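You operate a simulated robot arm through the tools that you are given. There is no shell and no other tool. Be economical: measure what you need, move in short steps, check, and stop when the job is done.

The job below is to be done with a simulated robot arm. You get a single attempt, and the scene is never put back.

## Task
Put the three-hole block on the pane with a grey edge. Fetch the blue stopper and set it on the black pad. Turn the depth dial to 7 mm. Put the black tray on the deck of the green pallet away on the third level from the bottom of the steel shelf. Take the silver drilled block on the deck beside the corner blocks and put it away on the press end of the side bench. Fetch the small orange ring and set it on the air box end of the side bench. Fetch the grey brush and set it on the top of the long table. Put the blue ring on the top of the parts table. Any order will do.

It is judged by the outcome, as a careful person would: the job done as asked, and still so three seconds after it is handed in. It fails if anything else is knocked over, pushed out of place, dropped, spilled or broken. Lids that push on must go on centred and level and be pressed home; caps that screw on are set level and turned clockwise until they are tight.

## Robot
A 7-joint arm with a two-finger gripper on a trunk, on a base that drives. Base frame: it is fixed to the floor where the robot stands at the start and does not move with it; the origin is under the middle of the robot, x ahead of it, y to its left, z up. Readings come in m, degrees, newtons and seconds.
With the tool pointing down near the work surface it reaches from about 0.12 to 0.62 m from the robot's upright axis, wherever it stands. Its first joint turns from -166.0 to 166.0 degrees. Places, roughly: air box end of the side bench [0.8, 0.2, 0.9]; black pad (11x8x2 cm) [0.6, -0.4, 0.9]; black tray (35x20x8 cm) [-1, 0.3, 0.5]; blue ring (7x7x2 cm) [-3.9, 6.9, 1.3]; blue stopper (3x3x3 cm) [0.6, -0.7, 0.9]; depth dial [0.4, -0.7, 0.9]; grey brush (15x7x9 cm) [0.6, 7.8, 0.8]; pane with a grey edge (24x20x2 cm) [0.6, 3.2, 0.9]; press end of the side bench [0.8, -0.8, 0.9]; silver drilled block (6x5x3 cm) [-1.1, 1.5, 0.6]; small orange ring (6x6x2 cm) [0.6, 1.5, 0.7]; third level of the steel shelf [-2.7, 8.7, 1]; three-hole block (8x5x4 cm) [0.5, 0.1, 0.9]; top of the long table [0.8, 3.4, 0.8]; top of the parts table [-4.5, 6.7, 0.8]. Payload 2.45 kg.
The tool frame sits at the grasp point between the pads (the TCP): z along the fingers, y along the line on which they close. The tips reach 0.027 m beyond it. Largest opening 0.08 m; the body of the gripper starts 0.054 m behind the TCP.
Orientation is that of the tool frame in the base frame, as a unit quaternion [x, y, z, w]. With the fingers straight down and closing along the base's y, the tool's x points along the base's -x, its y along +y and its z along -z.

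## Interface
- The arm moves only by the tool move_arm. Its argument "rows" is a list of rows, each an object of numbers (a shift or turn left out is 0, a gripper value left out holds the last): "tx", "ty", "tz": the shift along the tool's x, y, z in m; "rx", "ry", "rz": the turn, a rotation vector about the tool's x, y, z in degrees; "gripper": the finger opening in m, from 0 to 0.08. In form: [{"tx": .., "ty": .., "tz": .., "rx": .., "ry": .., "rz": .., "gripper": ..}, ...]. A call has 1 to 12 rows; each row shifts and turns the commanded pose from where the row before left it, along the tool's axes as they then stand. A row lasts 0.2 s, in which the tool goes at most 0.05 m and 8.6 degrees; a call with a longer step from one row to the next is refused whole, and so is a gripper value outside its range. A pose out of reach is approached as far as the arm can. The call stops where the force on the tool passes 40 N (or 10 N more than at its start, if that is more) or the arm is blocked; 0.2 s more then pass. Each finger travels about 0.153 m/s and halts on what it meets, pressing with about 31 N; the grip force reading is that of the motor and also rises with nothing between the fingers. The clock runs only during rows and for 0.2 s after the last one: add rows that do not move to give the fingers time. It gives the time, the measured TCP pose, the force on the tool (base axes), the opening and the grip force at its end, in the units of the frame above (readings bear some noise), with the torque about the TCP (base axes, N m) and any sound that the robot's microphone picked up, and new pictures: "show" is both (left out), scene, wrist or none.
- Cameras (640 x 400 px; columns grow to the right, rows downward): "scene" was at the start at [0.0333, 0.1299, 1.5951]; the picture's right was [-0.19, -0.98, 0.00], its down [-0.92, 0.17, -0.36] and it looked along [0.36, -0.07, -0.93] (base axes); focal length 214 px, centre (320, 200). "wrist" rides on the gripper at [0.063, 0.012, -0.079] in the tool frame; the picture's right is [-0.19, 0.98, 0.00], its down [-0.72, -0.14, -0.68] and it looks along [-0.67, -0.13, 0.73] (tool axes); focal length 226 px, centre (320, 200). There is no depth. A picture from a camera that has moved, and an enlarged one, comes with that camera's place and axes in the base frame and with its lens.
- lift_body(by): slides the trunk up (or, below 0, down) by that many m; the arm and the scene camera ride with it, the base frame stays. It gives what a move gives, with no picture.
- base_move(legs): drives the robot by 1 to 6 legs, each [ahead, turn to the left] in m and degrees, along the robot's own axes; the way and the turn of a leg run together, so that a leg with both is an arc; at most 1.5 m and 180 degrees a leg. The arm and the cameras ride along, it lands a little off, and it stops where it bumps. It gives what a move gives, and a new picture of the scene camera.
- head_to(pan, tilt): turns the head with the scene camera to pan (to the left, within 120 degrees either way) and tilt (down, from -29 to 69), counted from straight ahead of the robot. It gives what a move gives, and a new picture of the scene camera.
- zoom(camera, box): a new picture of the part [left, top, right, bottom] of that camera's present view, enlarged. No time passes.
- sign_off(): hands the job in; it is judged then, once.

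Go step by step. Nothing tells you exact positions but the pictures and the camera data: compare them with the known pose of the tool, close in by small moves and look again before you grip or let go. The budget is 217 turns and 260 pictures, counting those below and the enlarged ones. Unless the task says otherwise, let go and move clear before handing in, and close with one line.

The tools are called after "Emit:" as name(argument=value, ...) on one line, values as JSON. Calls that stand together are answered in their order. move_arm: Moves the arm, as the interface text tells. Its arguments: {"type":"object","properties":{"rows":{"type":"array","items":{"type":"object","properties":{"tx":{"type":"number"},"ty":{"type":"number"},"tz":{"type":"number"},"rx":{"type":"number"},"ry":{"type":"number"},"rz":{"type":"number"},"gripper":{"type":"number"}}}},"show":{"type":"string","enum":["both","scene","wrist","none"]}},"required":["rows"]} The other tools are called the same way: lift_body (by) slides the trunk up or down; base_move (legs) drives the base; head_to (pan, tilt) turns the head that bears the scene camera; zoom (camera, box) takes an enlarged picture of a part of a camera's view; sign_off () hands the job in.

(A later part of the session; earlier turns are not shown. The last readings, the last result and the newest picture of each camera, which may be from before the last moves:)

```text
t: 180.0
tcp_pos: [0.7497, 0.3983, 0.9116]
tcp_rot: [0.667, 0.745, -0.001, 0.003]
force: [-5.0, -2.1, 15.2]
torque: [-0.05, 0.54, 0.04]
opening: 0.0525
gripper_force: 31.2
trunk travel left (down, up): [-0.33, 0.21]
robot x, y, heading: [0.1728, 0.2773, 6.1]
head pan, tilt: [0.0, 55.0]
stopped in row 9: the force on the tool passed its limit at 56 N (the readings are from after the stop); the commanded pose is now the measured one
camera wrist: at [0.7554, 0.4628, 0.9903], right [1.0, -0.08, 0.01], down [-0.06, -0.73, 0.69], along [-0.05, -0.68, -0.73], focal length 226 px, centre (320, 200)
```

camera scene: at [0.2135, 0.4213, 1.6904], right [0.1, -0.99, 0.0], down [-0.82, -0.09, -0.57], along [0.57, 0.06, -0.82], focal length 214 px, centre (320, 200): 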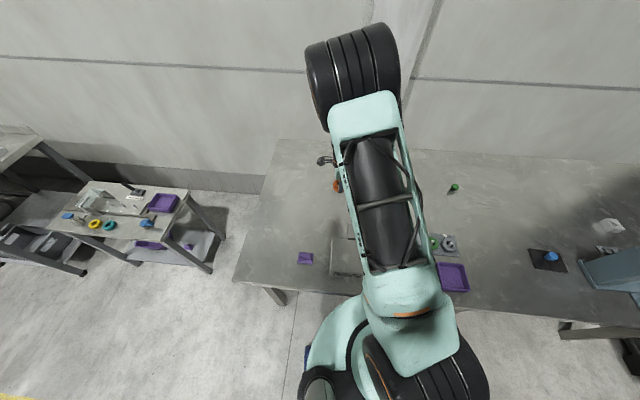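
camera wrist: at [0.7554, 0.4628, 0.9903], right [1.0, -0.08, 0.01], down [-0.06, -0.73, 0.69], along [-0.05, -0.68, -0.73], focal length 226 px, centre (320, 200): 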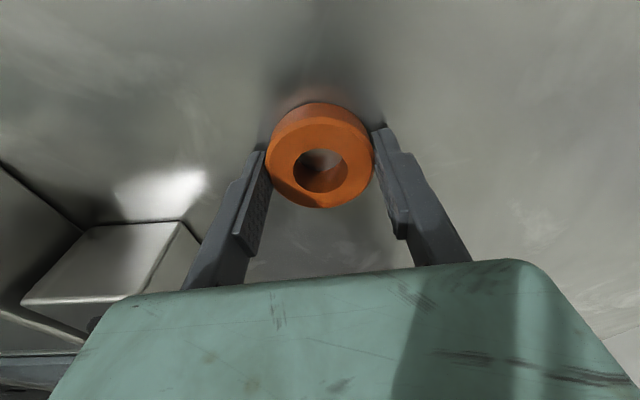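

Emit:
move_arm(rows=[{"tz": -0.002}, {"gripper": 0.065}, {"gripper": 0.078}, {"tz": -0.015}, {"tz": -0.04}, {"tz": -0.045}, {"tz": -0.045}, {"tz": -0.045}, {"tz": -0.045}, {"tz": -0.03}], show="wrist")

```text
t: 182.2
tcp_pos: [0.7487, 0.4015, 1.177]
tcp_rot: [0.667, 0.745, 0.0, 0.003]
force: [0.4, 0.0, 0.4]
torque: [0.01, -0.02, 0.02]
opening: 0.0779
gripper_force: 0.1
trunk travel left (down, up): [-0.33, 0.21]
robot x, y, heading: [0.1815, 0.2772, 6.2]
head pan, tilt: [0.0, 55.0]
camera wrist: at [0.7537, 0.4655, 1.2562], right [1.0, -0.08, 0.0], down [-0.06, -0.73, 0.69], along [-0.05, -0.68, -0.73], focal length 226 px, centre (320, 200)
```

wrist: 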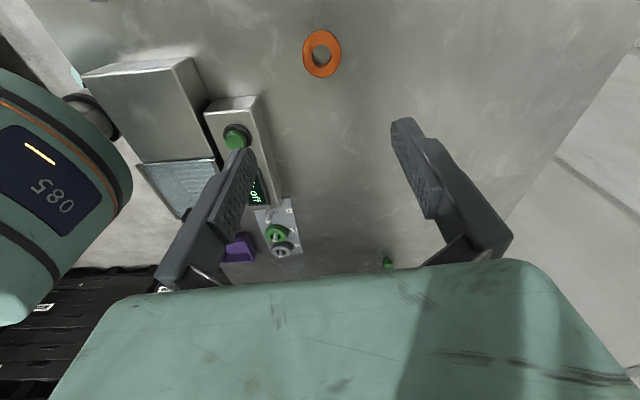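

Orange ring placed. Next the three-hole block near (0.48, 0.08): rotate the tool back and move over it.

Emit:
move_arm(rows=[{"rz": -8}, {"rz": -8}, {"rz": -8}, {"rz": -8}, {"rz": -8}, {"rz": -8}, {"rz": -8}, {"rz": -8}, {"rz": -8}, {"rz": -8}, {"rz": -8}, {"rz": -8}], show="none")

Emit:
move_arm(rows=[{"tx": 0.031, "ty": -0.0356}, {"tx": 0.031, "ty": -0.0356}, {"tx": 0.031, "ty": -0.0356}, {"tx": 0.031, "ty": -0.0356}, {"tx": 0.031, "ty": -0.0356}, {"tx": 0.031, "ty": -0.0356}, {"tx": 0.031, "ty": -0.0356}, {"tx": 0.031, "ty": -0.0356}, {"tx": 0.031, "ty": -0.0356}, {"tz": 0.03}], show="wrist")

```text
t: 184.8
tcp_pos: [0.7503, 0.4012, 1.1769]
tcp_rot: [-0.11, 0.994, -0.004, 0.001]
force: [-0.2, -0.8, -0.6]
torque: [0.02, -0.04, 0.01]
opening: 0.078
gripper_force: 0.0
trunk travel left (down, up): [-0.33, 0.21]
robot x, y, heading: [0.1772, 0.2728, 6.1]
head pan, tilt: [0.0, 55.0]
```

```text
t: 187.0
tcp_pos: [0.5462, 0.0253, 1.1477]
tcp_rot: [-0.108, 0.994, -0.002, 0.001]
force: [-0.2, 0.0, 1.0]
torque: [0.01, 0.01, 0.01]
opening: 0.0779
gripper_force: 0.1
trunk travel left (down, up): [-0.33, 0.21]
robot x, y, heading: [0.1797, 0.2742, 5.9]
head pan, tilt: [0.0, 55.0]
camera wrist: at [0.4818, 0.0243, 1.2276], right [-0.02, 1.0, -0.01], down [0.73, 0.02, 0.68], along [0.68, 0.01, -0.73], focal length 226 px, centre (320, 200)
```

wrist: 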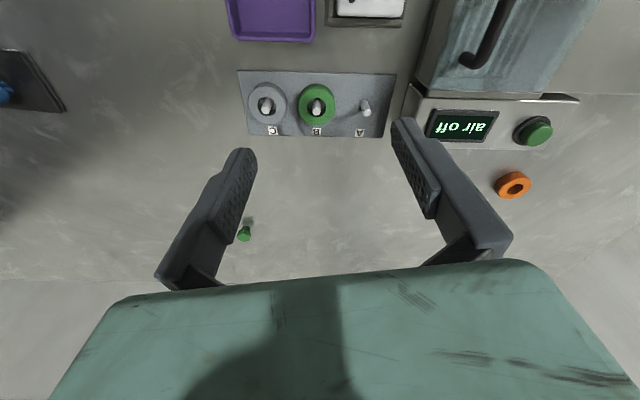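

Emit:
move_arm(rows=[{"tx": 0.021, "ty": 0.03}, {"tx": 0.021, "ty": 0.03}, {"rz": -7.76}, {"rz": -7.76}, {"rz": -7.76}, {"rz": -7.76}, {"rz": -7.76}, {"rz": -7.76}, {"rz": -7.76}, {"rz": -7.76}, {"rz": -7.76}, {"rz": -7.76}], show="wrist")

```text
t: 189.6
tcp_pos: [0.491, 0.0767, 1.1472]
tcp_rot: [0.708, -0.707, 0.003, 0.0]
force: [0.0, 0.0, -0.9]
torque: [-0.01, 0.02, -0.03]
opening: 0.078
gripper_force: 0.1
trunk travel left (down, up): [-0.33, 0.21]
robot x, y, heading: [0.1774, 0.2768, 6.1]
head pan, tilt: [0.0, 55.0]
camera wrist: at [0.4801, 0.0135, 1.2277], right [-0.98, 0.19, 0.0], down [0.14, 0.72, 0.68], along [0.13, 0.66, -0.73], focal length 226 px, centre (320, 200)
```

wrist: 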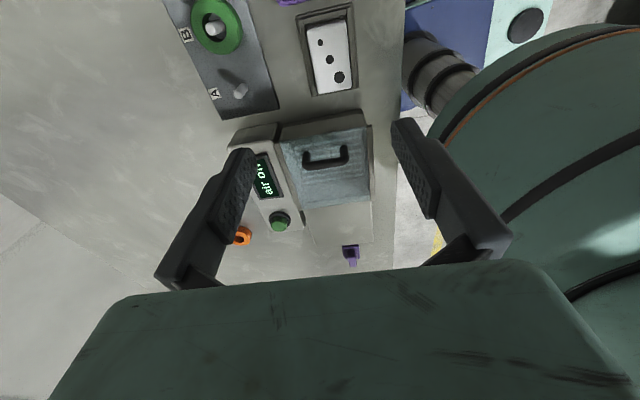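

Emit:
zoom(camera="wrist", box=[240, 0, 400, 100])

```text
4.00 times, centred on (320, 50) of wrist
camera zoom: at [0.4801, 0.0135, 1.2277], right [-0.98, 0.19, 0.0], down [0.14, 0.72, 0.68], along [0.13, 0.66, -0.73], focal length 904 px, centre (320, 800)
```

zoom: 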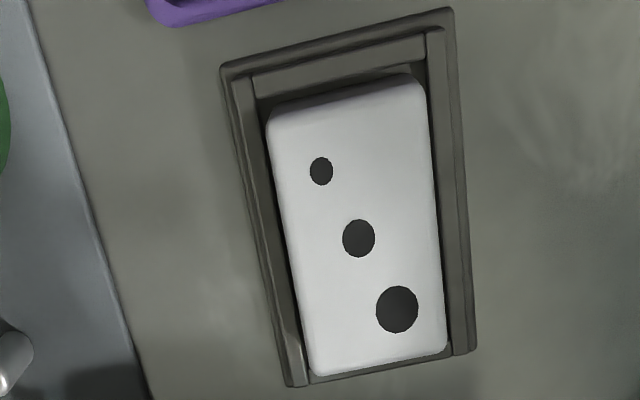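

Emit:
move_arm(rows=[{"ty": 0.01, "tx": 0.005}, {"tz": 0.045}, {"tz": 0.045}, {"tz": 0.045}, {"tz": 0.035}], show="wrist")

```text
t: 190.8
tcp_pos: [0.483, 0.0737, 0.9763]
tcp_rot: [-0.706, 0.708, -0.003, -0.001]
force: [0.6, 0.3, 0.6]
torque: [-0.02, 0.03, -0.03]
opening: 0.0779
gripper_force: 0.1
trunk travel left (down, up): [-0.33, 0.21]
robot x, y, heading: [0.1755, 0.2767, 6.0]
head pan, tilt: [0.0, 55.0]
camera wrist: at [0.4705, 0.0094, 1.0575], right [-0.98, 0.19, -0.01], down [0.14, 0.72, 0.68], along [0.14, 0.66, -0.74], focal length 226 px, centre (320, 200)
```

wrist: 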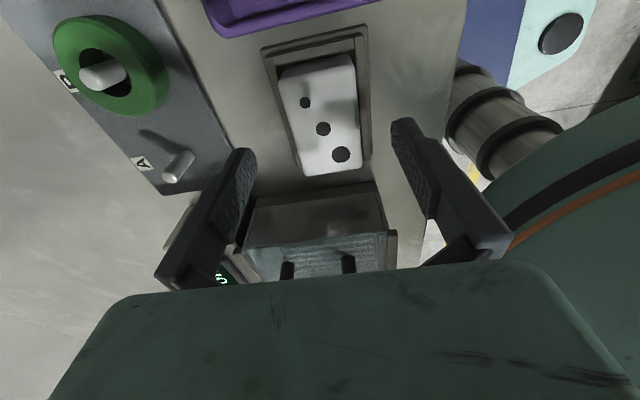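

Emit:
move_arm(rows=[{"gripper": 0.068}, {"tz": 0.03}, {"tz": 0.012}, {"tz": 0.004}, {"tz": 0.004}, {"tz": 0.003}, {"tz": 0.003}], show="wrist")

```text
t: 192.1
tcp_pos: [0.481, 0.0718, 0.9289]
tcp_rot: [-0.707, 0.708, -0.003, -0.003]
force: [-5.1, 3.9, 28.7]
torque: [0.38, 1.09, 0.04]
opening: 0.0617
gripper_force: 0.0
trunk travel left (down, up): [-0.33, 0.21]
robot x, y, heading: [0.1746, 0.2718, 5.8]
head pan, tilt: [0.0, 55.0]
stopped in row 6: the force on the tool passed its limit at 51 N (the readings are from after the stop); the commanded pose is now the measured one
camera wrist: at [0.4684, 0.0084, 1.0096], right [-0.98, 0.19, 0.0], down [0.14, 0.72, 0.68], along [0.13, 0.66, -0.74], focal length 226 px, centre (320, 200)
```

wrist: 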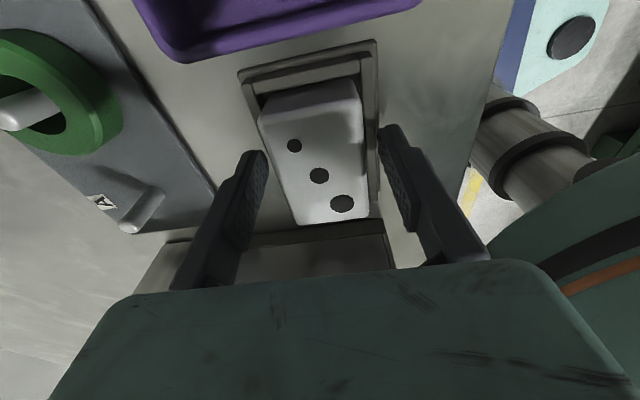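

Tips touched the pocket rim (≈0.902). Raise 3 mm and close on the block.

Emit:
move_arm(rows=[{"tz": -0.003}, {"gripper": 0.05}, {"gripper": 0.035}, {"gripper": 0.035}], show="none")

Emit:
move_arm(rows=[{"tz": -0.01}, {"tz": -0.03}, {"tz": -0.04}, {"tz": -0.04}, {"tz": -0.045}, {"tz": -0.045}], show="wrist")

```text
t: 193.1
tcp_pos: [0.483, 0.0708, 0.9308]
tcp_rot: [-0.706, 0.708, -0.003, -0.003]
force: [-1.0, -0.1, 0.1]
torque: [-0.05, 0.0, -0.03]
opening: 0.0446
gripper_force: 31.2
trunk travel left (down, up): [-0.33, 0.21]
robot x, y, heading: [0.1753, 0.2749, 5.9]
head pan, tilt: [0.0, 55.0]
```

```text
t: 194.5
tcp_pos: [0.4819, 0.0744, 1.1426]
tcp_rot: [-0.706, 0.708, -0.002, -0.002]
force: [-0.1, 0.0, -2.0]
torque: [-0.01, -0.01, 0.0]
opening: 0.0447
gripper_force: 31.2
trunk travel left (down, up): [-0.33, 0.21]
robot x, y, heading: [0.178, 0.2771, 6.0]
head pan, tilt: [0.0, 55.0]
camera wrist: at [0.4691, 0.0098, 1.2226], right [-0.98, 0.19, 0.0], down [0.14, 0.72, 0.68], along [0.13, 0.66, -0.74], focal length 226 px, centre (320, 200)
```

wrist: 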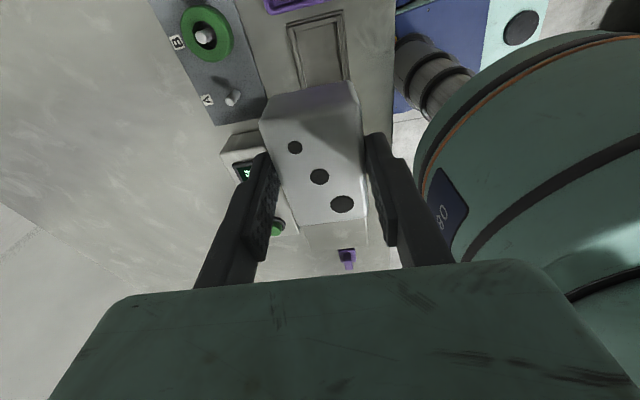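

Block held. Drive north to the long table and look for the pane.

Emit:
base_move(legs=[[-0.33, 0], [0, 84], [1.45, 0], [1.3, 0]])

Emit:
head_to(pan=-75, tilt=40)

```text
t: 213.2
tcp_pos: [-0.0167, 3.2559, 1.1415]
tcp_rot: [0.999, -0.034, 0.004, 0.001]
force: [0.9, -0.2, -2.9]
torque: [-0.03, 0.0, 0.04]
opening: 0.0447
gripper_force: 30.8
trunk travel left (down, up): [-0.33, 0.21]
robot x, y, heading: [-0.2387, 2.966, 92.1]
head pan, tilt: [0.0, 55.0]
camera scene: at [-0.3835, 3.0151, 1.6905], right [1.0, 0.04, 0.0], down [0.03, -0.82, -0.57], along [-0.02, 0.57, -0.82], focal length 214 px, centre (320, 200)
```

scene: 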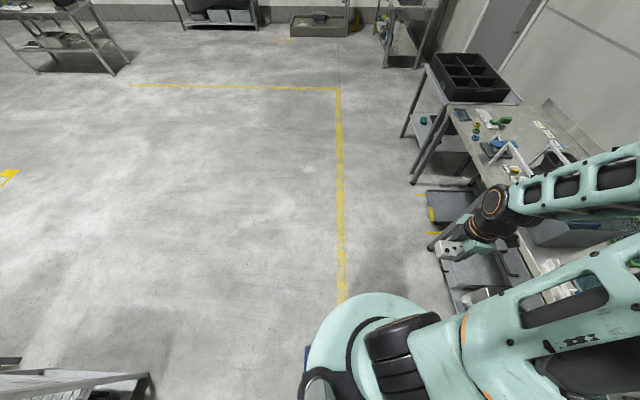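

```text
t: 214.7
tcp_pos: [-0.0146, 3.2576, 1.1407]
tcp_rot: [0.999, -0.034, 0.003, 0.0]
force: [-0.2, -0.4, -3.0]
torque: [0.02, -0.02, 0.03]
opening: 0.0446
gripper_force: 30.6
trunk travel left (down, up): [-0.33, 0.21]
robot x, y, heading: [-0.2404, 2.962, 92.2]
head pan, tilt: [-75.0, 40.0]
camera scene: at [-0.2997, 2.9677, 1.7112], right [0.29, -0.96, 0.0], down [-0.61, -0.19, -0.77], along [0.73, 0.22, -0.64], focal length 214 px, centre (320, 200)
```

scene: 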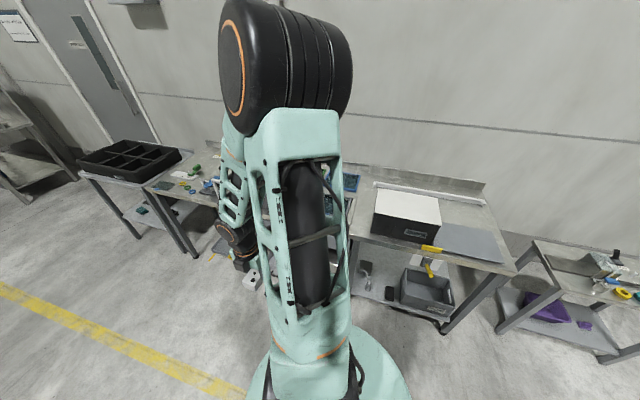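

Emit:
base_move(legs=[[0.25, 0], [0, -92]])

Emit:
head_to(pan=15, tilt=45)

```text
t: 220.6
tcp_pos: [0.0301, 2.9866, 1.1412]
tcp_rot: [-0.667, 0.745, -0.003, -0.002]
force: [-0.3, -0.4, -3.2]
torque: [0.04, -0.01, -0.05]
opening: 0.0446
gripper_force: 30.5
trunk travel left (down, up): [-0.33, 0.21]
robot x, y, heading: [-0.2507, 3.2208, 0.0]
head pan, tilt: [-75.0, 40.0]
camera scene: at [-0.2487, 3.2793, 1.7112], right [-0.97, -0.25, 0.0], down [-0.16, 0.62, -0.77], along [0.19, -0.74, -0.64], focal length 214 px, centre (320, 200)
```

scene: 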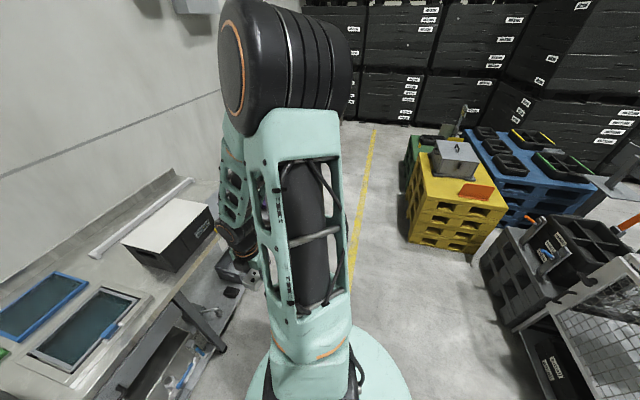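

```text
t: 222.2
tcp_pos: [0.0315, 2.9854, 1.1414]
tcp_rot: [-0.667, 0.745, -0.002, -0.003]
force: [0.4, -0.2, -2.6]
torque: [-0.02, -0.02, 0.01]
opening: 0.045
gripper_force: 31.4
trunk travel left (down, up): [-0.33, 0.21]
robot x, y, heading: [-0.2477, 3.2214, -0.2]
head pan, tilt: [15.0, 45.0]
camera scene: at [-0.1917, 3.3822, 1.7039], right [0.25, -0.97, 0.0], down [-0.68, -0.18, -0.71], along [0.68, 0.18, -0.71], focal length 214 px, centre (320, 200)
```

scene: 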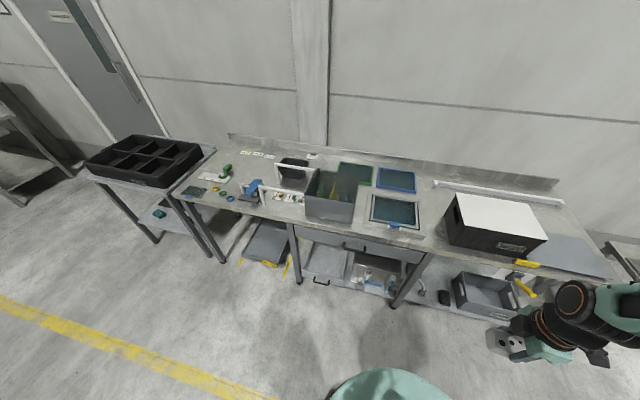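

Emit:
zoom(camera="scene", box=[280, 140, 440, 240])

Emit:
zoom(camera="scene", box=[150, 120, 330, 232])

```text
4.00 times, centred on (360, 190) of scene
camera zoom: at [-0.1917, 3.3822, 1.7039], right [0.25, -0.97, 0.0], down [-0.68, -0.18, -0.71], along [0.68, 0.18, -0.71], focal length 858 px, centre (160, 240)
```

zoom: 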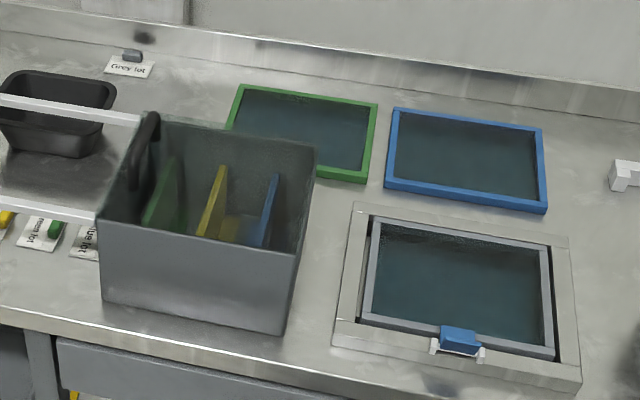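

```text
3.56 times, centred on (240, 176) of scene
camera zoom: at [-0.1917, 3.3822, 1.7039], right [0.25, -0.97, 0.0], down [-0.68, -0.18, -0.71], along [0.68, 0.18, -0.71], focal length 763 px, centre (604, 285)
```

zoom: 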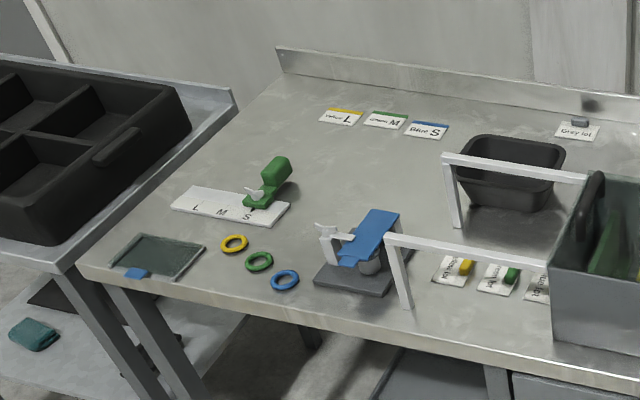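

The grey-edged pane (in a holder frame with a blue catch) is near (0.61, 3.19). Drive up to the table.

Emit:
base_move(legs=[[0.31, 0]])

Emit:
move_arm(rows=[{"rz": 7}, {"ty": -0.045}, {"ty": -0.045}, {"ty": -0.045}, {"tx": -0.045}, {"tx": -0.045}, {"tx": -0.03}], show="wrist")

```text
t: 224.3
tcp_pos: [0.3418, 2.9848, 1.1418]
tcp_rot: [-0.667, 0.745, -0.002, -0.001]
force: [-0.3, 0.0, -2.6]
torque: [0.01, 0.01, 0.0]
opening: 0.0448
gripper_force: 30.9
trunk travel left (down, up): [-0.33, 0.21]
robot x, y, heading: [0.0605, 3.2202, -0.3]
head pan, tilt: [15.0, 45.0]
camera scene: at [0.119, 3.381, 1.7038], right [0.25, -0.97, 0.0], down [-0.68, -0.18, -0.71], along [0.68, 0.18, -0.71], focal length 214 px, centre (320, 200)
```

scene: 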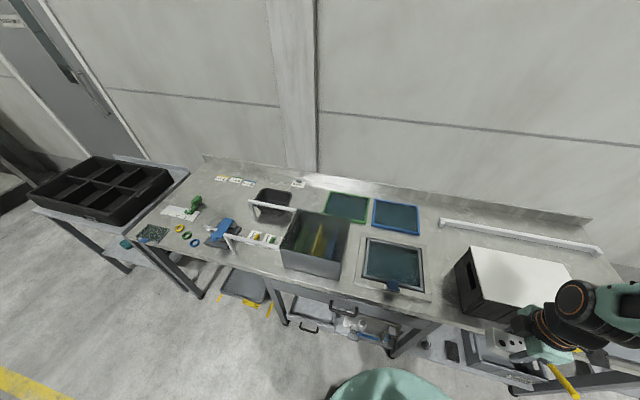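

```text
t: 225.9
tcp_pos: [0.5011, 3.0708, 1.1413]
tcp_rot: [-0.62, 0.785, -0.002, -0.002]
force: [-0.5, 0.8, -2.5]
torque: [0.01, -0.02, -0.02]
opening: 0.0445
gripper_force: 31.2
trunk travel left (down, up): [-0.33, 0.21]
robot x, y, heading: [0.0584, 3.2208, -0.1]
head pan, tilt: [15.0, 45.0]
camera wrist: at [0.4748, 3.012, 1.2216], right [-0.91, 0.41, 0.0], down [0.3, 0.67, 0.68], along [0.28, 0.61, -0.74], focal length 226 px, centre (320, 200)
```

wrist: 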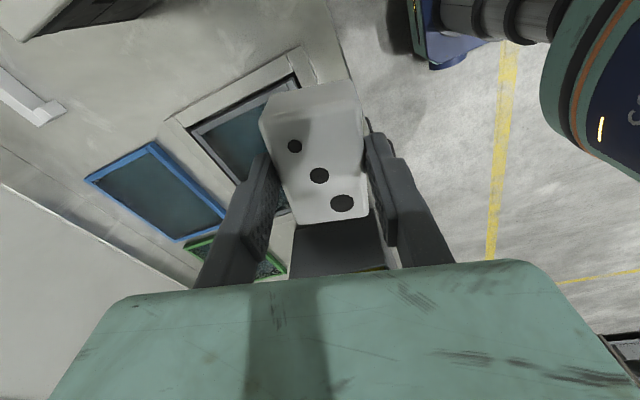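

Emit:
move_arm(rows=[{"rz": -6.7}, {"rz": -6.7}, {"ty": -0.04}, {"ty": -0.04}, {"ty": -0.03, "tx": -0.03}], show="wrist")

```text
t: 227.1
tcp_pos: [0.612, 3.1028, 1.1404]
tcp_rot: [0.707, -0.707, 0.003, 0.003]
force: [-0.7, 0.3, -3.2]
torque: [-0.01, -0.01, 0.02]
opening: 0.0445
gripper_force: 31.1
trunk travel left (down, up): [-0.33, 0.21]
robot x, y, heading: [0.0586, 3.2186, -0.0]
head pan, tilt: [15.0, 45.0]
camera wrist: at [0.6008, 3.0392, 1.221], right [-0.98, 0.19, 0.0], down [0.14, 0.72, 0.68], along [0.13, 0.66, -0.74], focal length 226 px, centre (320, 200)
```

wrist: 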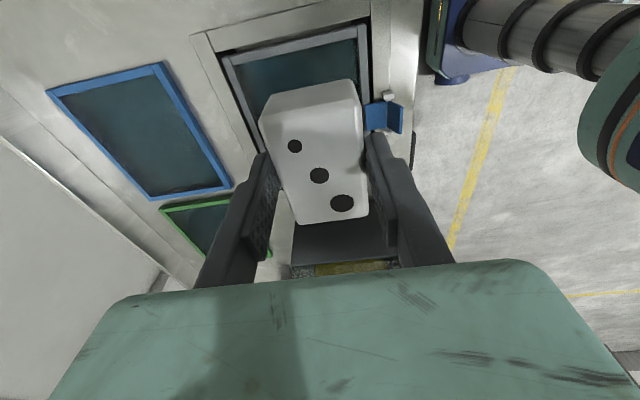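

Emit:
move_arm(rows=[{"ty": -0.038}, {"tx": -0.045}, {"tx": -0.042}, {"tz": 0.045}, {"tz": 0.045}, {"tz": 0.04}], show="both")

```text
t: 228.5
tcp_pos: [0.6463, 3.1848, 1.0103]
tcp_rot: [0.708, -0.706, 0.001, 0.002]
force: [-0.3, 0.3, -3.1]
torque: [-0.01, 0.03, -0.02]
opening: 0.0445
gripper_force: 31.3
trunk travel left (down, up): [-0.33, 0.21]
robot x, y, heading: [0.0611, 3.2183, -0.1]
head pan, tilt: [15.0, 45.0]
camera scene: at [0.1189, 3.3812, 1.7038], right [0.25, -0.97, 0.0], down [-0.68, -0.18, -0.71], along [0.68, 0.18, -0.71], focal length 214 px, centre (320, 200)
camera wrist: at [0.6342, 3.1223, 1.0907], right [-0.98, 0.19, 0.0], down [0.14, 0.72, 0.68], along [0.13, 0.66, -0.74], focal length 226 px, centre (320, 200)
```

scene: 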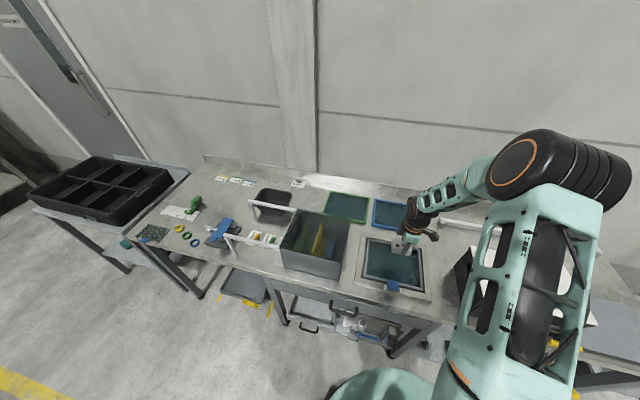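
wrist: 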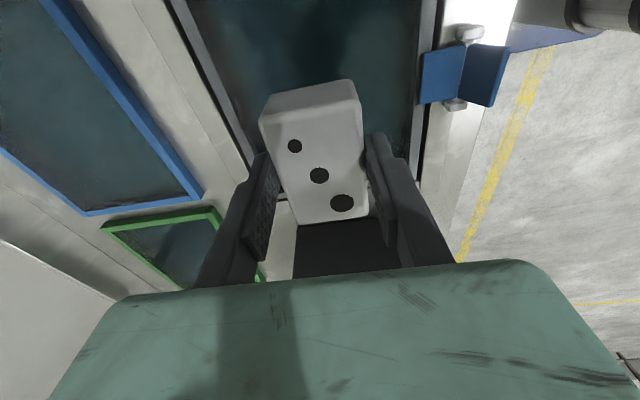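

Emit:
move_arm(rows=[{"tx": -0.01}, {"tz": 0.03}, {"tz": 0.025}, {"tz": 0.004}, {"tz": 0.004}, {"tz": 0.004}, {"tz": 0.003}, {"tz": 0.003}, {"tz": 0.003}, {"tz": 0.003}, {"tz": 0.003}, {"tz": 0.003}], show="wrist")

```text
t: 231.1
tcp_pos: [0.6468, 3.1954, 0.9247]
tcp_rot: [0.708, -0.706, 0.002, 0.002]
force: [-0.2, -0.1, -3.1]
torque: [-0.04, 0.01, 0.0]
opening: 0.0447
gripper_force: 31.3
trunk travel left (down, up): [-0.33, 0.21]
robot x, y, heading: [0.0608, 3.2189, -0.0]
head pan, tilt: [15.0, 45.0]
camera wrist: at [0.636, 3.1321, 1.0055], right [-0.98, 0.19, 0.0], down [0.14, 0.72, 0.68], along [0.13, 0.66, -0.74], focal length 226 px, centre (320, 200)
```

wrist: 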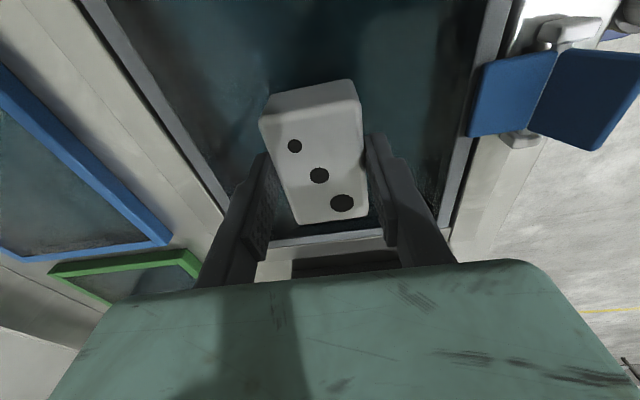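

Emit:
move_arm(rows=[{"tz": 0.003}, {"tz": 0.003}, {"tz": 0.003}, {"tz": 0.003}, {"tz": 0.003}, {"tz": 0.003}, {"tz": 0.003}, {"tz": 0.003}, {"tz": 0.003}, {"tz": 0.003}, {"tz": 0.003}, {"tz": 0.003}], show="wrist")

```text
t: 233.4
tcp_pos: [0.6474, 3.1973, 0.8959]
tcp_rot: [0.707, -0.707, 0.003, 0.002]
force: [-5.8, -0.6, 17.2]
torque: [0.17, 0.43, 0.08]
opening: 0.0445
gripper_force: 30.8
trunk travel left (down, up): [-0.33, 0.21]
robot x, y, heading: [0.0596, 3.217, -0.3]
head pan, tilt: [15.0, 45.0]
stopped in row 11: the force on the tool passed its limit at 54 N (the readings are from after the stop); the commanded pose is now the measured one
camera wrist: at [0.635, 3.1328, 0.9765], right [-0.98, 0.19, 0.0], down [0.14, 0.72, 0.68], along [0.13, 0.66, -0.74], focal length 226 px, centre (320, 200)
```

wrist: 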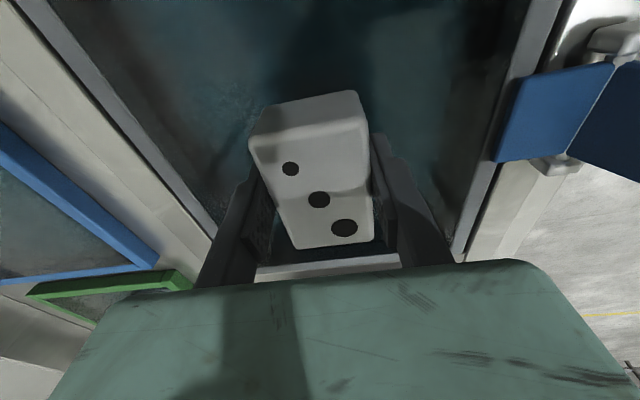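

Emit:
move_arm(rows=[{"tz": -0.003}, {"gripper": 0.055}, {"gripper": 0.065}, {"tz": -0.015}, {"tz": -0.04}, {"tz": -0.045}, {"tz": -0.045}, {"tz": -0.045}, {"tz": -0.045}, {"tz": -0.03}], show="wrist")

```text
t: 235.6
tcp_pos: [0.6472, 3.1985, 1.163]
tcp_rot: [0.708, -0.706, 0.003, 0.002]
force: [0.1, 0.4, -0.3]
torque: [0.01, 0.03, 0.01]
opening: 0.0651
gripper_force: 0.0
trunk travel left (down, up): [-0.33, 0.21]
robot x, y, heading: [0.0595, 3.2222, -0.3]
head pan, tilt: [15.0, 45.0]
camera wrist: at [0.6349, 3.1351, 1.2438], right [-0.98, 0.19, 0.0], down [0.14, 0.72, 0.68], along [0.13, 0.66, -0.74], focal length 226 px, centre (320, 200)
```

wrist: 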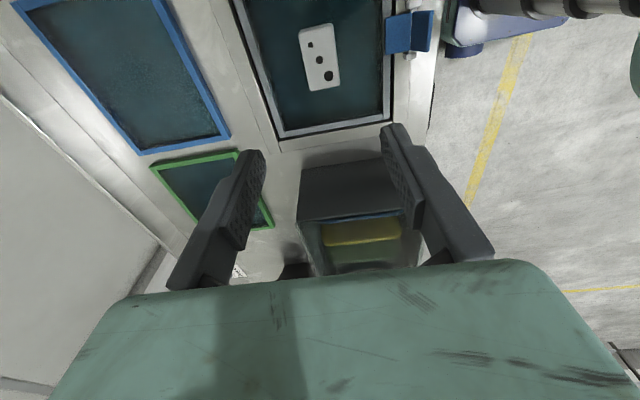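

Block rests on the pane. Next, the brush at the far north; retract and drive.

Emit:
move_arm(rows=[{"ty": 0.045}, {"ty": 0.045}, {"ty": 0.045}, {"ty": 0.045}], show="none")

Emit:
base_move(legs=[[-0.32, 0], [0, 91], [1.5, 0], [1.5, 0], [0.8, 0]])

Emit:
head_to(pan=-30, tilt=30)

```text
t: 236.6
tcp_pos: [0.4677, 3.1979, 1.1626]
tcp_rot: [0.708, -0.706, 0.003, 0.003]
force: [0.0, -0.1, 0.2]
torque: [-0.01, 0.01, 0.01]
opening: 0.065
gripper_force: 0.1
trunk travel left (down, up): [-0.33, 0.21]
robot x, y, heading: [0.0571, 3.2263, -0.1]
head pan, tilt: [15.0, 45.0]
```

```text
t: 260.7
tcp_pos: [-0.1032, 7.4237, 1.1631]
tcp_rot: [1.0, -0.027, 0.003, 0.001]
force: [0.2, 0.0, -0.1]
torque: [-0.01, 0.01, 0.0]
opening: 0.065
gripper_force: 0.1
trunk travel left (down, up): [-0.33, 0.21]
robot x, y, heading: [-0.1451, 7.0132, 86.7]
head pan, tilt: [15.0, 45.0]
camera scene: at [-0.3068, 7.0852, 1.7039], right [0.98, 0.2, 0.0], down [0.14, -0.69, -0.71], along [-0.14, 0.69, -0.71], focal length 214 px, centre (320, 200)
```

scene: 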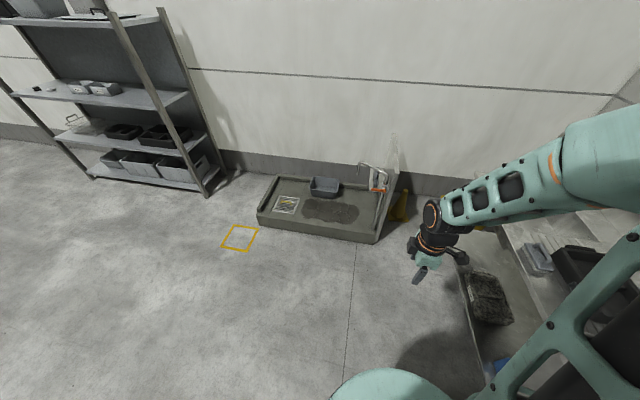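

```text
t: 261.8
tcp_pos: [-0.1033, 7.4232, 1.1641]
tcp_rot: [1.0, -0.026, 0.004, -0.001]
force: [-0.2, -0.3, 0.2]
torque: [0.0, -0.03, 0.01]
opening: 0.0653
gripper_force: 0.2
trunk travel left (down, up): [-0.33, 0.21]
robot x, y, heading: [-0.1466, 7.0154, 86.6]
head pan, tilt: [-30.0, 30.0]
camera scene: at [-0.2408, 7.0807, 1.7265], right [0.84, -0.55, 0.0], down [-0.27, -0.42, -0.87], along [0.47, 0.72, -0.5], focal length 214 px, centre (320, 200)
```

scene: 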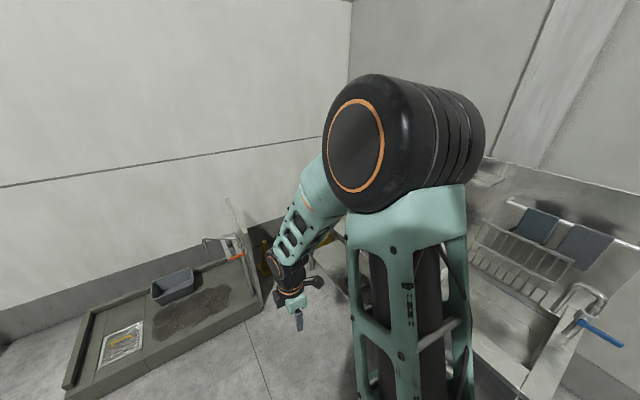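

Emit:
base_move(legs=[[0.72, 0], [0, -87]])

Emit:
head_to(pan=20, tilt=45)

```text
t: 269.5
tcp_pos: [0.3002, 7.7411, 1.1631]
tcp_rot: [0.721, -0.693, 0.003, 0.002]
force: [-0.6, 0.0, 0.0]
torque: [-0.02, 0.04, -0.02]
opening: 0.0648
gripper_force: 0.0
trunk travel left (down, up): [-0.33, 0.21]
robot x, y, heading: [-0.11, 7.7494, 2.1]
head pan, tilt: [-30.0, 30.0]
camera scene: at [-0.0551, 7.845, 1.7265], right [-0.47, -0.88, 0.0], down [-0.44, 0.23, -0.87], along [0.76, -0.41, -0.5], focal length 214 px, centre (320, 200)
```

scene: 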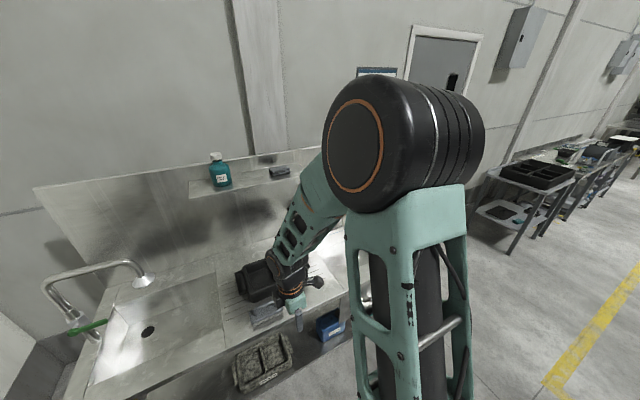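

```text
t: 270.7
tcp_pos: [0.3005, 7.7412, 1.163]
tcp_rot: [0.721, -0.693, 0.003, 0.002]
force: [-0.4, 0.8, -0.1]
torque: [-0.04, 0.0, 0.0]
opening: 0.0651
gripper_force: 0.1
trunk travel left (down, up): [-0.33, 0.21]
robot x, y, heading: [-0.1079, 7.7505, 1.6]
head pan, tilt: [20.0, 45.0]
camera scene: at [-0.0596, 7.9179, 1.7039], right [0.37, -0.93, 0.0], down [-0.66, -0.26, -0.71], along [0.66, 0.26, -0.71], focal length 214 px, centre (320, 200)
```

scene: 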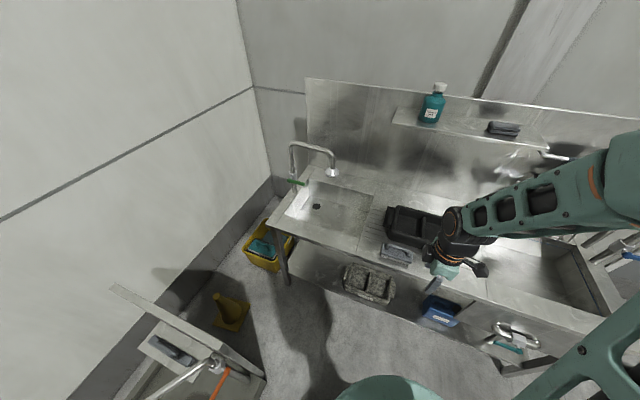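

Emit:
zoom(camera="scene", box=[340, 180, 500, 280])

Emit:
zoom(camera="scene", box=[380, 70, 580, 195])

```text
4.00 times, centred on (420, 230) of scene
camera zoom: at [-0.0596, 7.9179, 1.7039], right [0.37, -0.93, 0.0], down [-0.66, -0.26, -0.71], along [0.66, 0.26, -0.71], focal length 858 px, centre (-80, 80)
```

zoom: 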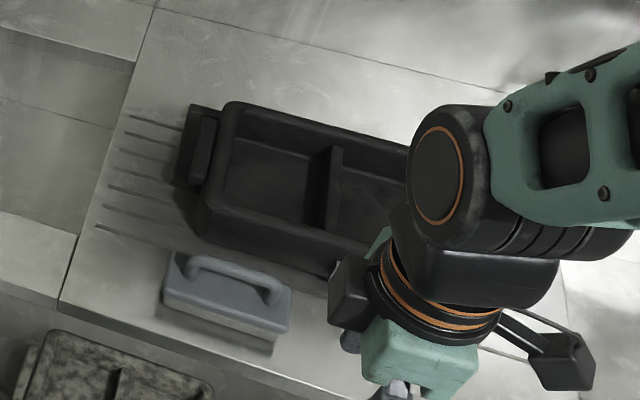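

```text
3.20 times, centred on (480, 132) of scene
camera zoom: at [-0.0596, 7.9179, 1.7039], right [0.37, -0.93, 0.0], down [-0.66, -0.26, -0.71], along [0.66, 0.26, -0.71], focal length 686 px, centre (-192, 416)
```

zoom: 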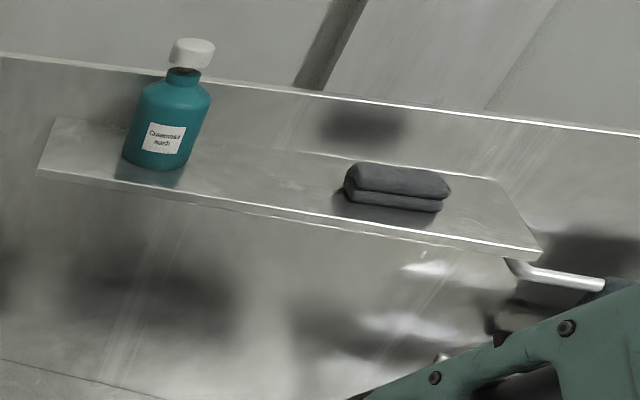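

The grey brush with a bow handle is at about (0.57, 7.78). Drive forward 15 cm and view it with the wrist camera.

Emit:
base_move(legs=[[0.14, 0]])

Emit:
move_arm(rows=[{"ty": -0.04, "gripper": 0.08}, {"ty": -0.04, "tz": 0.02}, {"ty": -0.04, "tz": 0.02}], show="wrist")

```text
t: 272.0
tcp_pos: [0.4417, 7.7475, 1.1622]
tcp_rot: [0.722, -0.692, 0.003, 0.002]
force: [-0.3, 0.6, -0.1]
torque: [0.01, 0.03, -0.02]
opening: 0.065
gripper_force: 0.0
trunk travel left (down, up): [-0.33, 0.21]
robot x, y, heading: [0.0319, 7.7568, 2.0]
head pan, tilt: [20.0, 45.0]
camera scene: at [0.0814, 7.9231, 1.7038], right [0.38, -0.93, 0.0], down [-0.66, -0.27, -0.71], along [0.65, 0.27, -0.71], focal length 214 px, centre (320, 200)
```

scene: 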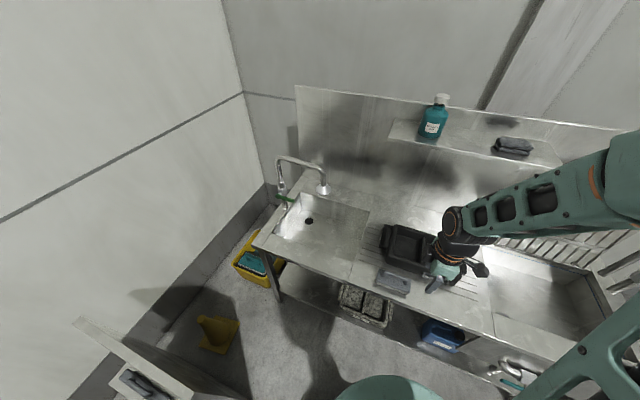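

```text
t: 272.8
tcp_pos: [0.5607, 7.7516, 1.1228]
tcp_rot: [0.722, -0.691, 0.003, 0.002]
force: [-0.4, 0.4, -0.2]
torque: [0.02, 0.01, -0.01]
opening: 0.0801
gripper_force: 0.0
trunk travel left (down, up): [-0.33, 0.21]
robot x, y, heading: [0.0338, 7.752, 2.0]
head pan, tilt: [20.0, 45.0]
camera wrist: at [0.5525, 7.6875, 1.2031], right [-0.99, 0.15, 0.0], down [0.11, 0.73, 0.68], along [0.1, 0.67, -0.74], focal length 226 px, centre (320, 200)
```

wrist: 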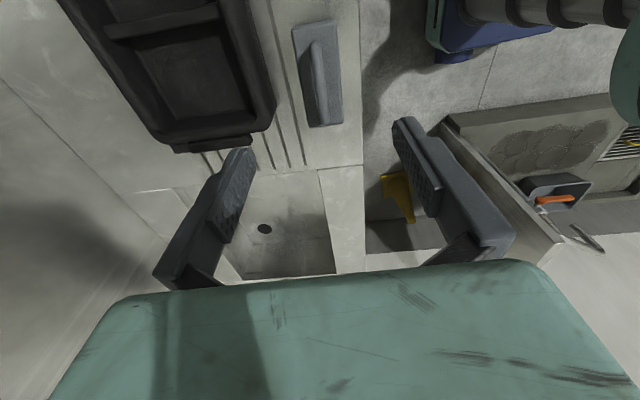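

Emit:
move_arm(rows=[{"tx": -0.024, "ty": -0.007}, {"tz": 0.045}, {"tz": 0.045}, {"tz": 0.045}, {"tz": 0.035}], show="wrist")

```text
t: 274.0
tcp_pos: [0.5679, 7.773, 0.9526]
tcp_rot: [0.721, -0.693, 0.003, 0.002]
force: [0.6, -0.9, -0.8]
torque: [0.0, -0.02, -0.02]
opening: 0.0802
gripper_force: 0.1
trunk travel left (down, up): [-0.33, 0.21]
robot x, y, heading: [0.0355, 7.7528, 2.2]
head pan, tilt: [20.0, 45.0]
camera wrist: at [0.5592, 7.7088, 1.0327], right [-0.99, 0.15, 0.0], down [0.11, 0.73, 0.68], along [0.1, 0.67, -0.74], focal length 226 px, centre (320, 200)
```

wrist: 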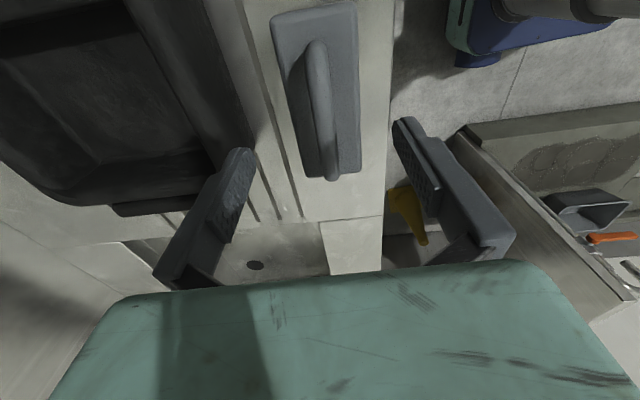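

Emit:
move_arm(rows=[{"tx": -0.006, "ty": 0.002}, {"tz": 0.04}, {"tz": 0.03}, {"tz": 0.015}, {"tz": 0.005}], show="wrist")

```text
t: 275.2
tcp_pos: [0.5654, 7.7807, 0.8646]
tcp_rot: [0.723, -0.691, 0.003, 0.002]
force: [-0.4, 0.1, 0.8]
torque: [0.03, -0.02, -0.02]
opening: 0.0801
gripper_force: 0.2
trunk travel left (down, up): [-0.33, 0.21]
robot x, y, heading: [0.0332, 7.7559, 1.9]
head pan, tilt: [20.0, 45.0]
camera wrist: at [0.5554, 7.7162, 0.9443], right [-0.99, 0.15, 0.0], down [0.11, 0.73, 0.68], along [0.1, 0.67, -0.74], focal length 226 px, centre (320, 200)
```

wrist: 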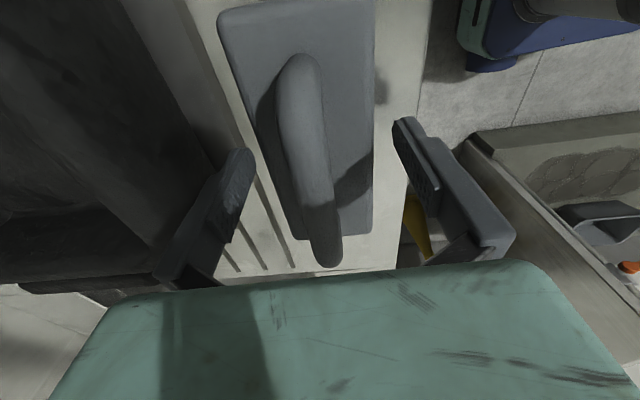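

Emit:
move_arm(rows=[{"tz": 0.008}, {"tz": 0.005}, {"gripper": 0.06}, {"gripper": 0.04}, {"gripper": 0.02}, {"gripper": 0.01}, {}], show="wrist")

```text
t: 276.8
tcp_pos: [0.5657, 7.7795, 0.8502]
tcp_rot: [0.722, -0.692, 0.003, 0.002]
force: [1.7, 0.4, -0.4]
torque: [-0.02, 0.01, 0.02]
opening: 0.0619
gripper_force: 31.1
trunk travel left (down, up): [-0.33, 0.21]
robot x, y, heading: [0.032, 7.7539, 1.9]
head pan, tilt: [20.0, 45.0]
camera wrist: at [0.556, 7.716, 0.9313], right [-0.99, 0.15, 0.0], down [0.11, 0.73, 0.68], along [0.1, 0.67, -0.74], focal length 226 px, centre (320, 200)
```

wrist: 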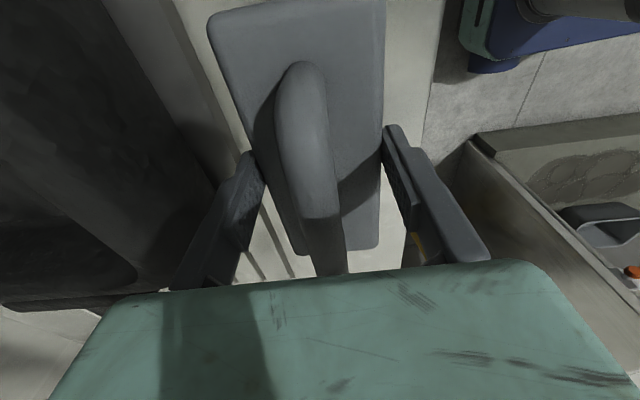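

It gripped the brush base at its upper edge (62 mm). I'll reopen, go 10 mm lower for a firm hold, and close again.

Emit:
move_arm(rows=[{"gripper": 0.078}, {"gripper": 0.08}, {"tz": 0.005}, {"tz": 0.004}, {"gripper": 0.06}, {"gripper": 0.05}, {}], show="none")

Emit:
move_arm(rows=[{"tz": -0.01}, {"tz": -0.03}, {"tz": -0.04}, {"tz": -0.04}, {"tz": -0.045}, {"tz": -0.045}, {"tz": -0.045}], show="wrist")

```text
t: 278.4
tcp_pos: [0.5658, 7.7801, 0.8411]
tcp_rot: [0.721, -0.692, 0.002, 0.002]
force: [-0.5, 0.4, -0.3]
torque: [-0.01, 0.0, -0.02]
opening: 0.0618
gripper_force: 30.8
trunk travel left (down, up): [-0.33, 0.21]
robot x, y, heading: [0.0314, 7.7578, 1.8]
head pan, tilt: [20.0, 45.0]
```

```text
t: 280.0
tcp_pos: [0.5634, 7.7804, 1.0942]
tcp_rot: [0.723, -0.691, 0.003, 0.002]
force: [-0.2, 0.1, -1.7]
torque: [-0.01, -0.05, -0.01]
opening: 0.0618
gripper_force: 31.1
trunk travel left (down, up): [-0.33, 0.21]
robot x, y, heading: [0.0296, 7.7548, 2.0]
head pan, tilt: [20.0, 45.0]
camera wrist: at [0.555, 7.717, 1.1743], right [-0.99, 0.15, 0.0], down [0.11, 0.73, 0.68], along [0.1, 0.67, -0.74], focal length 226 px, centre (320, 200)
```

wrist: 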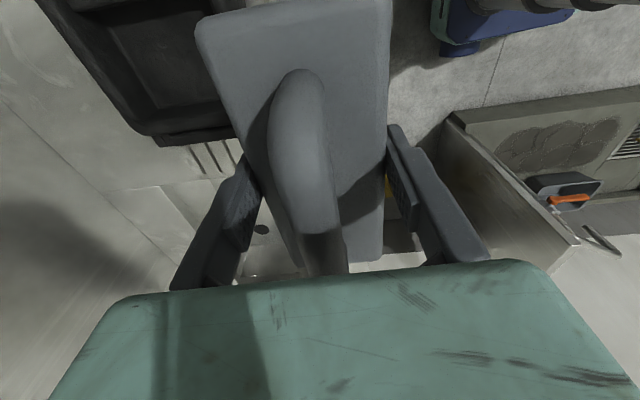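

Brush held. Retract, raise, and drive back to the long table's free area near (0.72, 4.05).

Emit:
move_arm(rows=[{"ty": 0.04, "tz": -0.02}, {"ty": 0.04, "tz": -0.02}, {"ty": 0.03, "tz": -0.02}], show="none")

Emit:
base_move(legs=[[-0.28, 0], [0, -92], [1.5, 0], [1.5, 0], [0.68, 0], [0, 90]])

Emit:
head_to(pan=25, tilt=45)

```text
t: 280.8
tcp_pos: [0.4534, 7.7759, 1.1555]
tcp_rot: [0.722, -0.691, 0.003, 0.001]
force: [-1.2, 0.4, -1.5]
torque: [-0.03, 0.0, -0.02]
opening: 0.0616
gripper_force: 31.3
trunk travel left (down, up): [-0.33, 0.21]
robot x, y, heading: [0.0335, 7.7557, 2.3]
head pan, tilt: [20.0, 45.0]
```

```text
t: 285.4
tcp_pos: [-0.0224, 7.3872, 1.1542]
tcp_rot: [-0.279, 0.96, -0.001, -0.003]
force: [0.4, -0.5, -1.5]
torque: [0.0, 0.0, 0.03]
opening: 0.0615
gripper_force: 31.5
trunk travel left (down, up): [-0.33, 0.21]
robot x, y, heading: [-0.2588, 7.7457, -57.7]
head pan, tilt: [20.0, 45.0]
stopped in leg 2: the robot was blocked; the commanded pose is now the measured one
camera scene: at [-0.0848, 7.7837, 1.7038], right [-0.61, -0.79, 0.0], down [-0.56, 0.43, -0.71], along [0.56, -0.43, -0.71], focal length 214 px, centre (320, 200)
```

scene: 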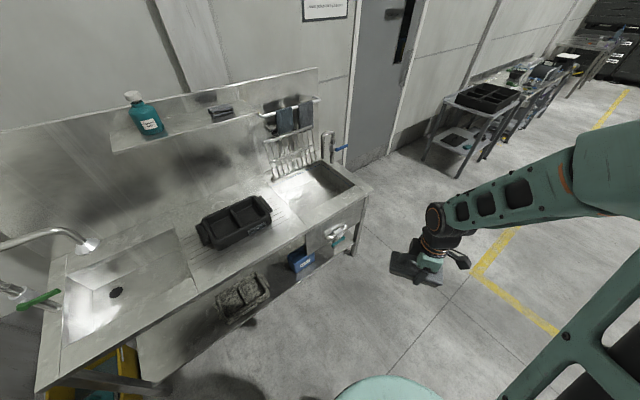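

```text
t: 286.1
tcp_pos: [-0.0236, 7.3871, 1.1541]
tcp_rot: [-0.28, 0.96, -0.001, -0.004]
force: [0.1, -0.2, -1.8]
torque: [0.02, 0.0, -0.01]
opening: 0.0617
gripper_force: 30.9
trunk travel left (down, up): [-0.33, 0.21]
robot x, y, heading: [-0.2528, 7.7421, -57.6]
head pan, tilt: [25.0, 45.0]
camera scene: at [-0.0816, 7.7894, 1.7039], right [-0.54, -0.84, 0.0], down [-0.59, 0.38, -0.71], along [0.59, -0.38, -0.71], focal length 214 px, centre (320, 200)
```

scene: 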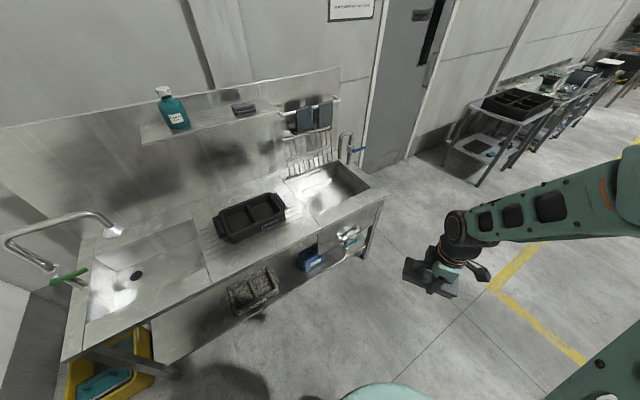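

The base bumped something behind while turning (likely the floor basin). I'll pull forward first, then continue the turn and drive south.

Emit:
base_move(legs=[[0.25, 0], [0, -33], [1.5, 0], [1.5, 0], [0.45, 0]])

```text
t: 306.0
tcp_pos: [-0.0461, 3.6343, 1.1539]
tcp_rot: [-0.018, 1.0, 0.0, -0.003]
force: [0.9, -0.9, -1.7]
torque: [0.02, 0.0, 0.0]
opening: 0.0614
gripper_force: 31.2
trunk travel left (down, up): [-0.33, 0.21]
robot x, y, heading: [-0.0661, 4.0605, -88.6]
head pan, tilt: [25.0, 45.0]
camera scene: at [0.106, 4.0102, 1.7038], right [-0.89, -0.45, 0.0], down [-0.32, 0.63, -0.71], along [0.32, -0.63, -0.71], focal length 214 px, centre (320, 200)
```

scene: 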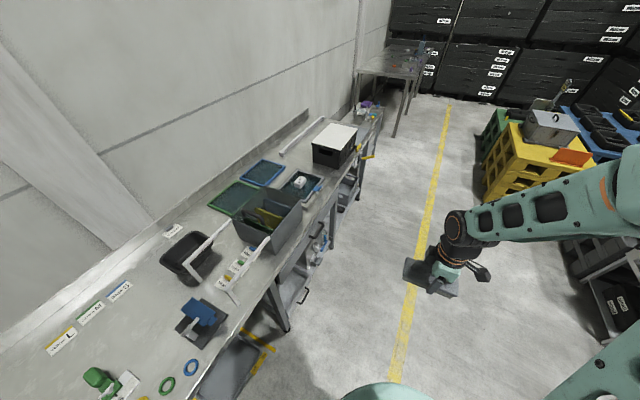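

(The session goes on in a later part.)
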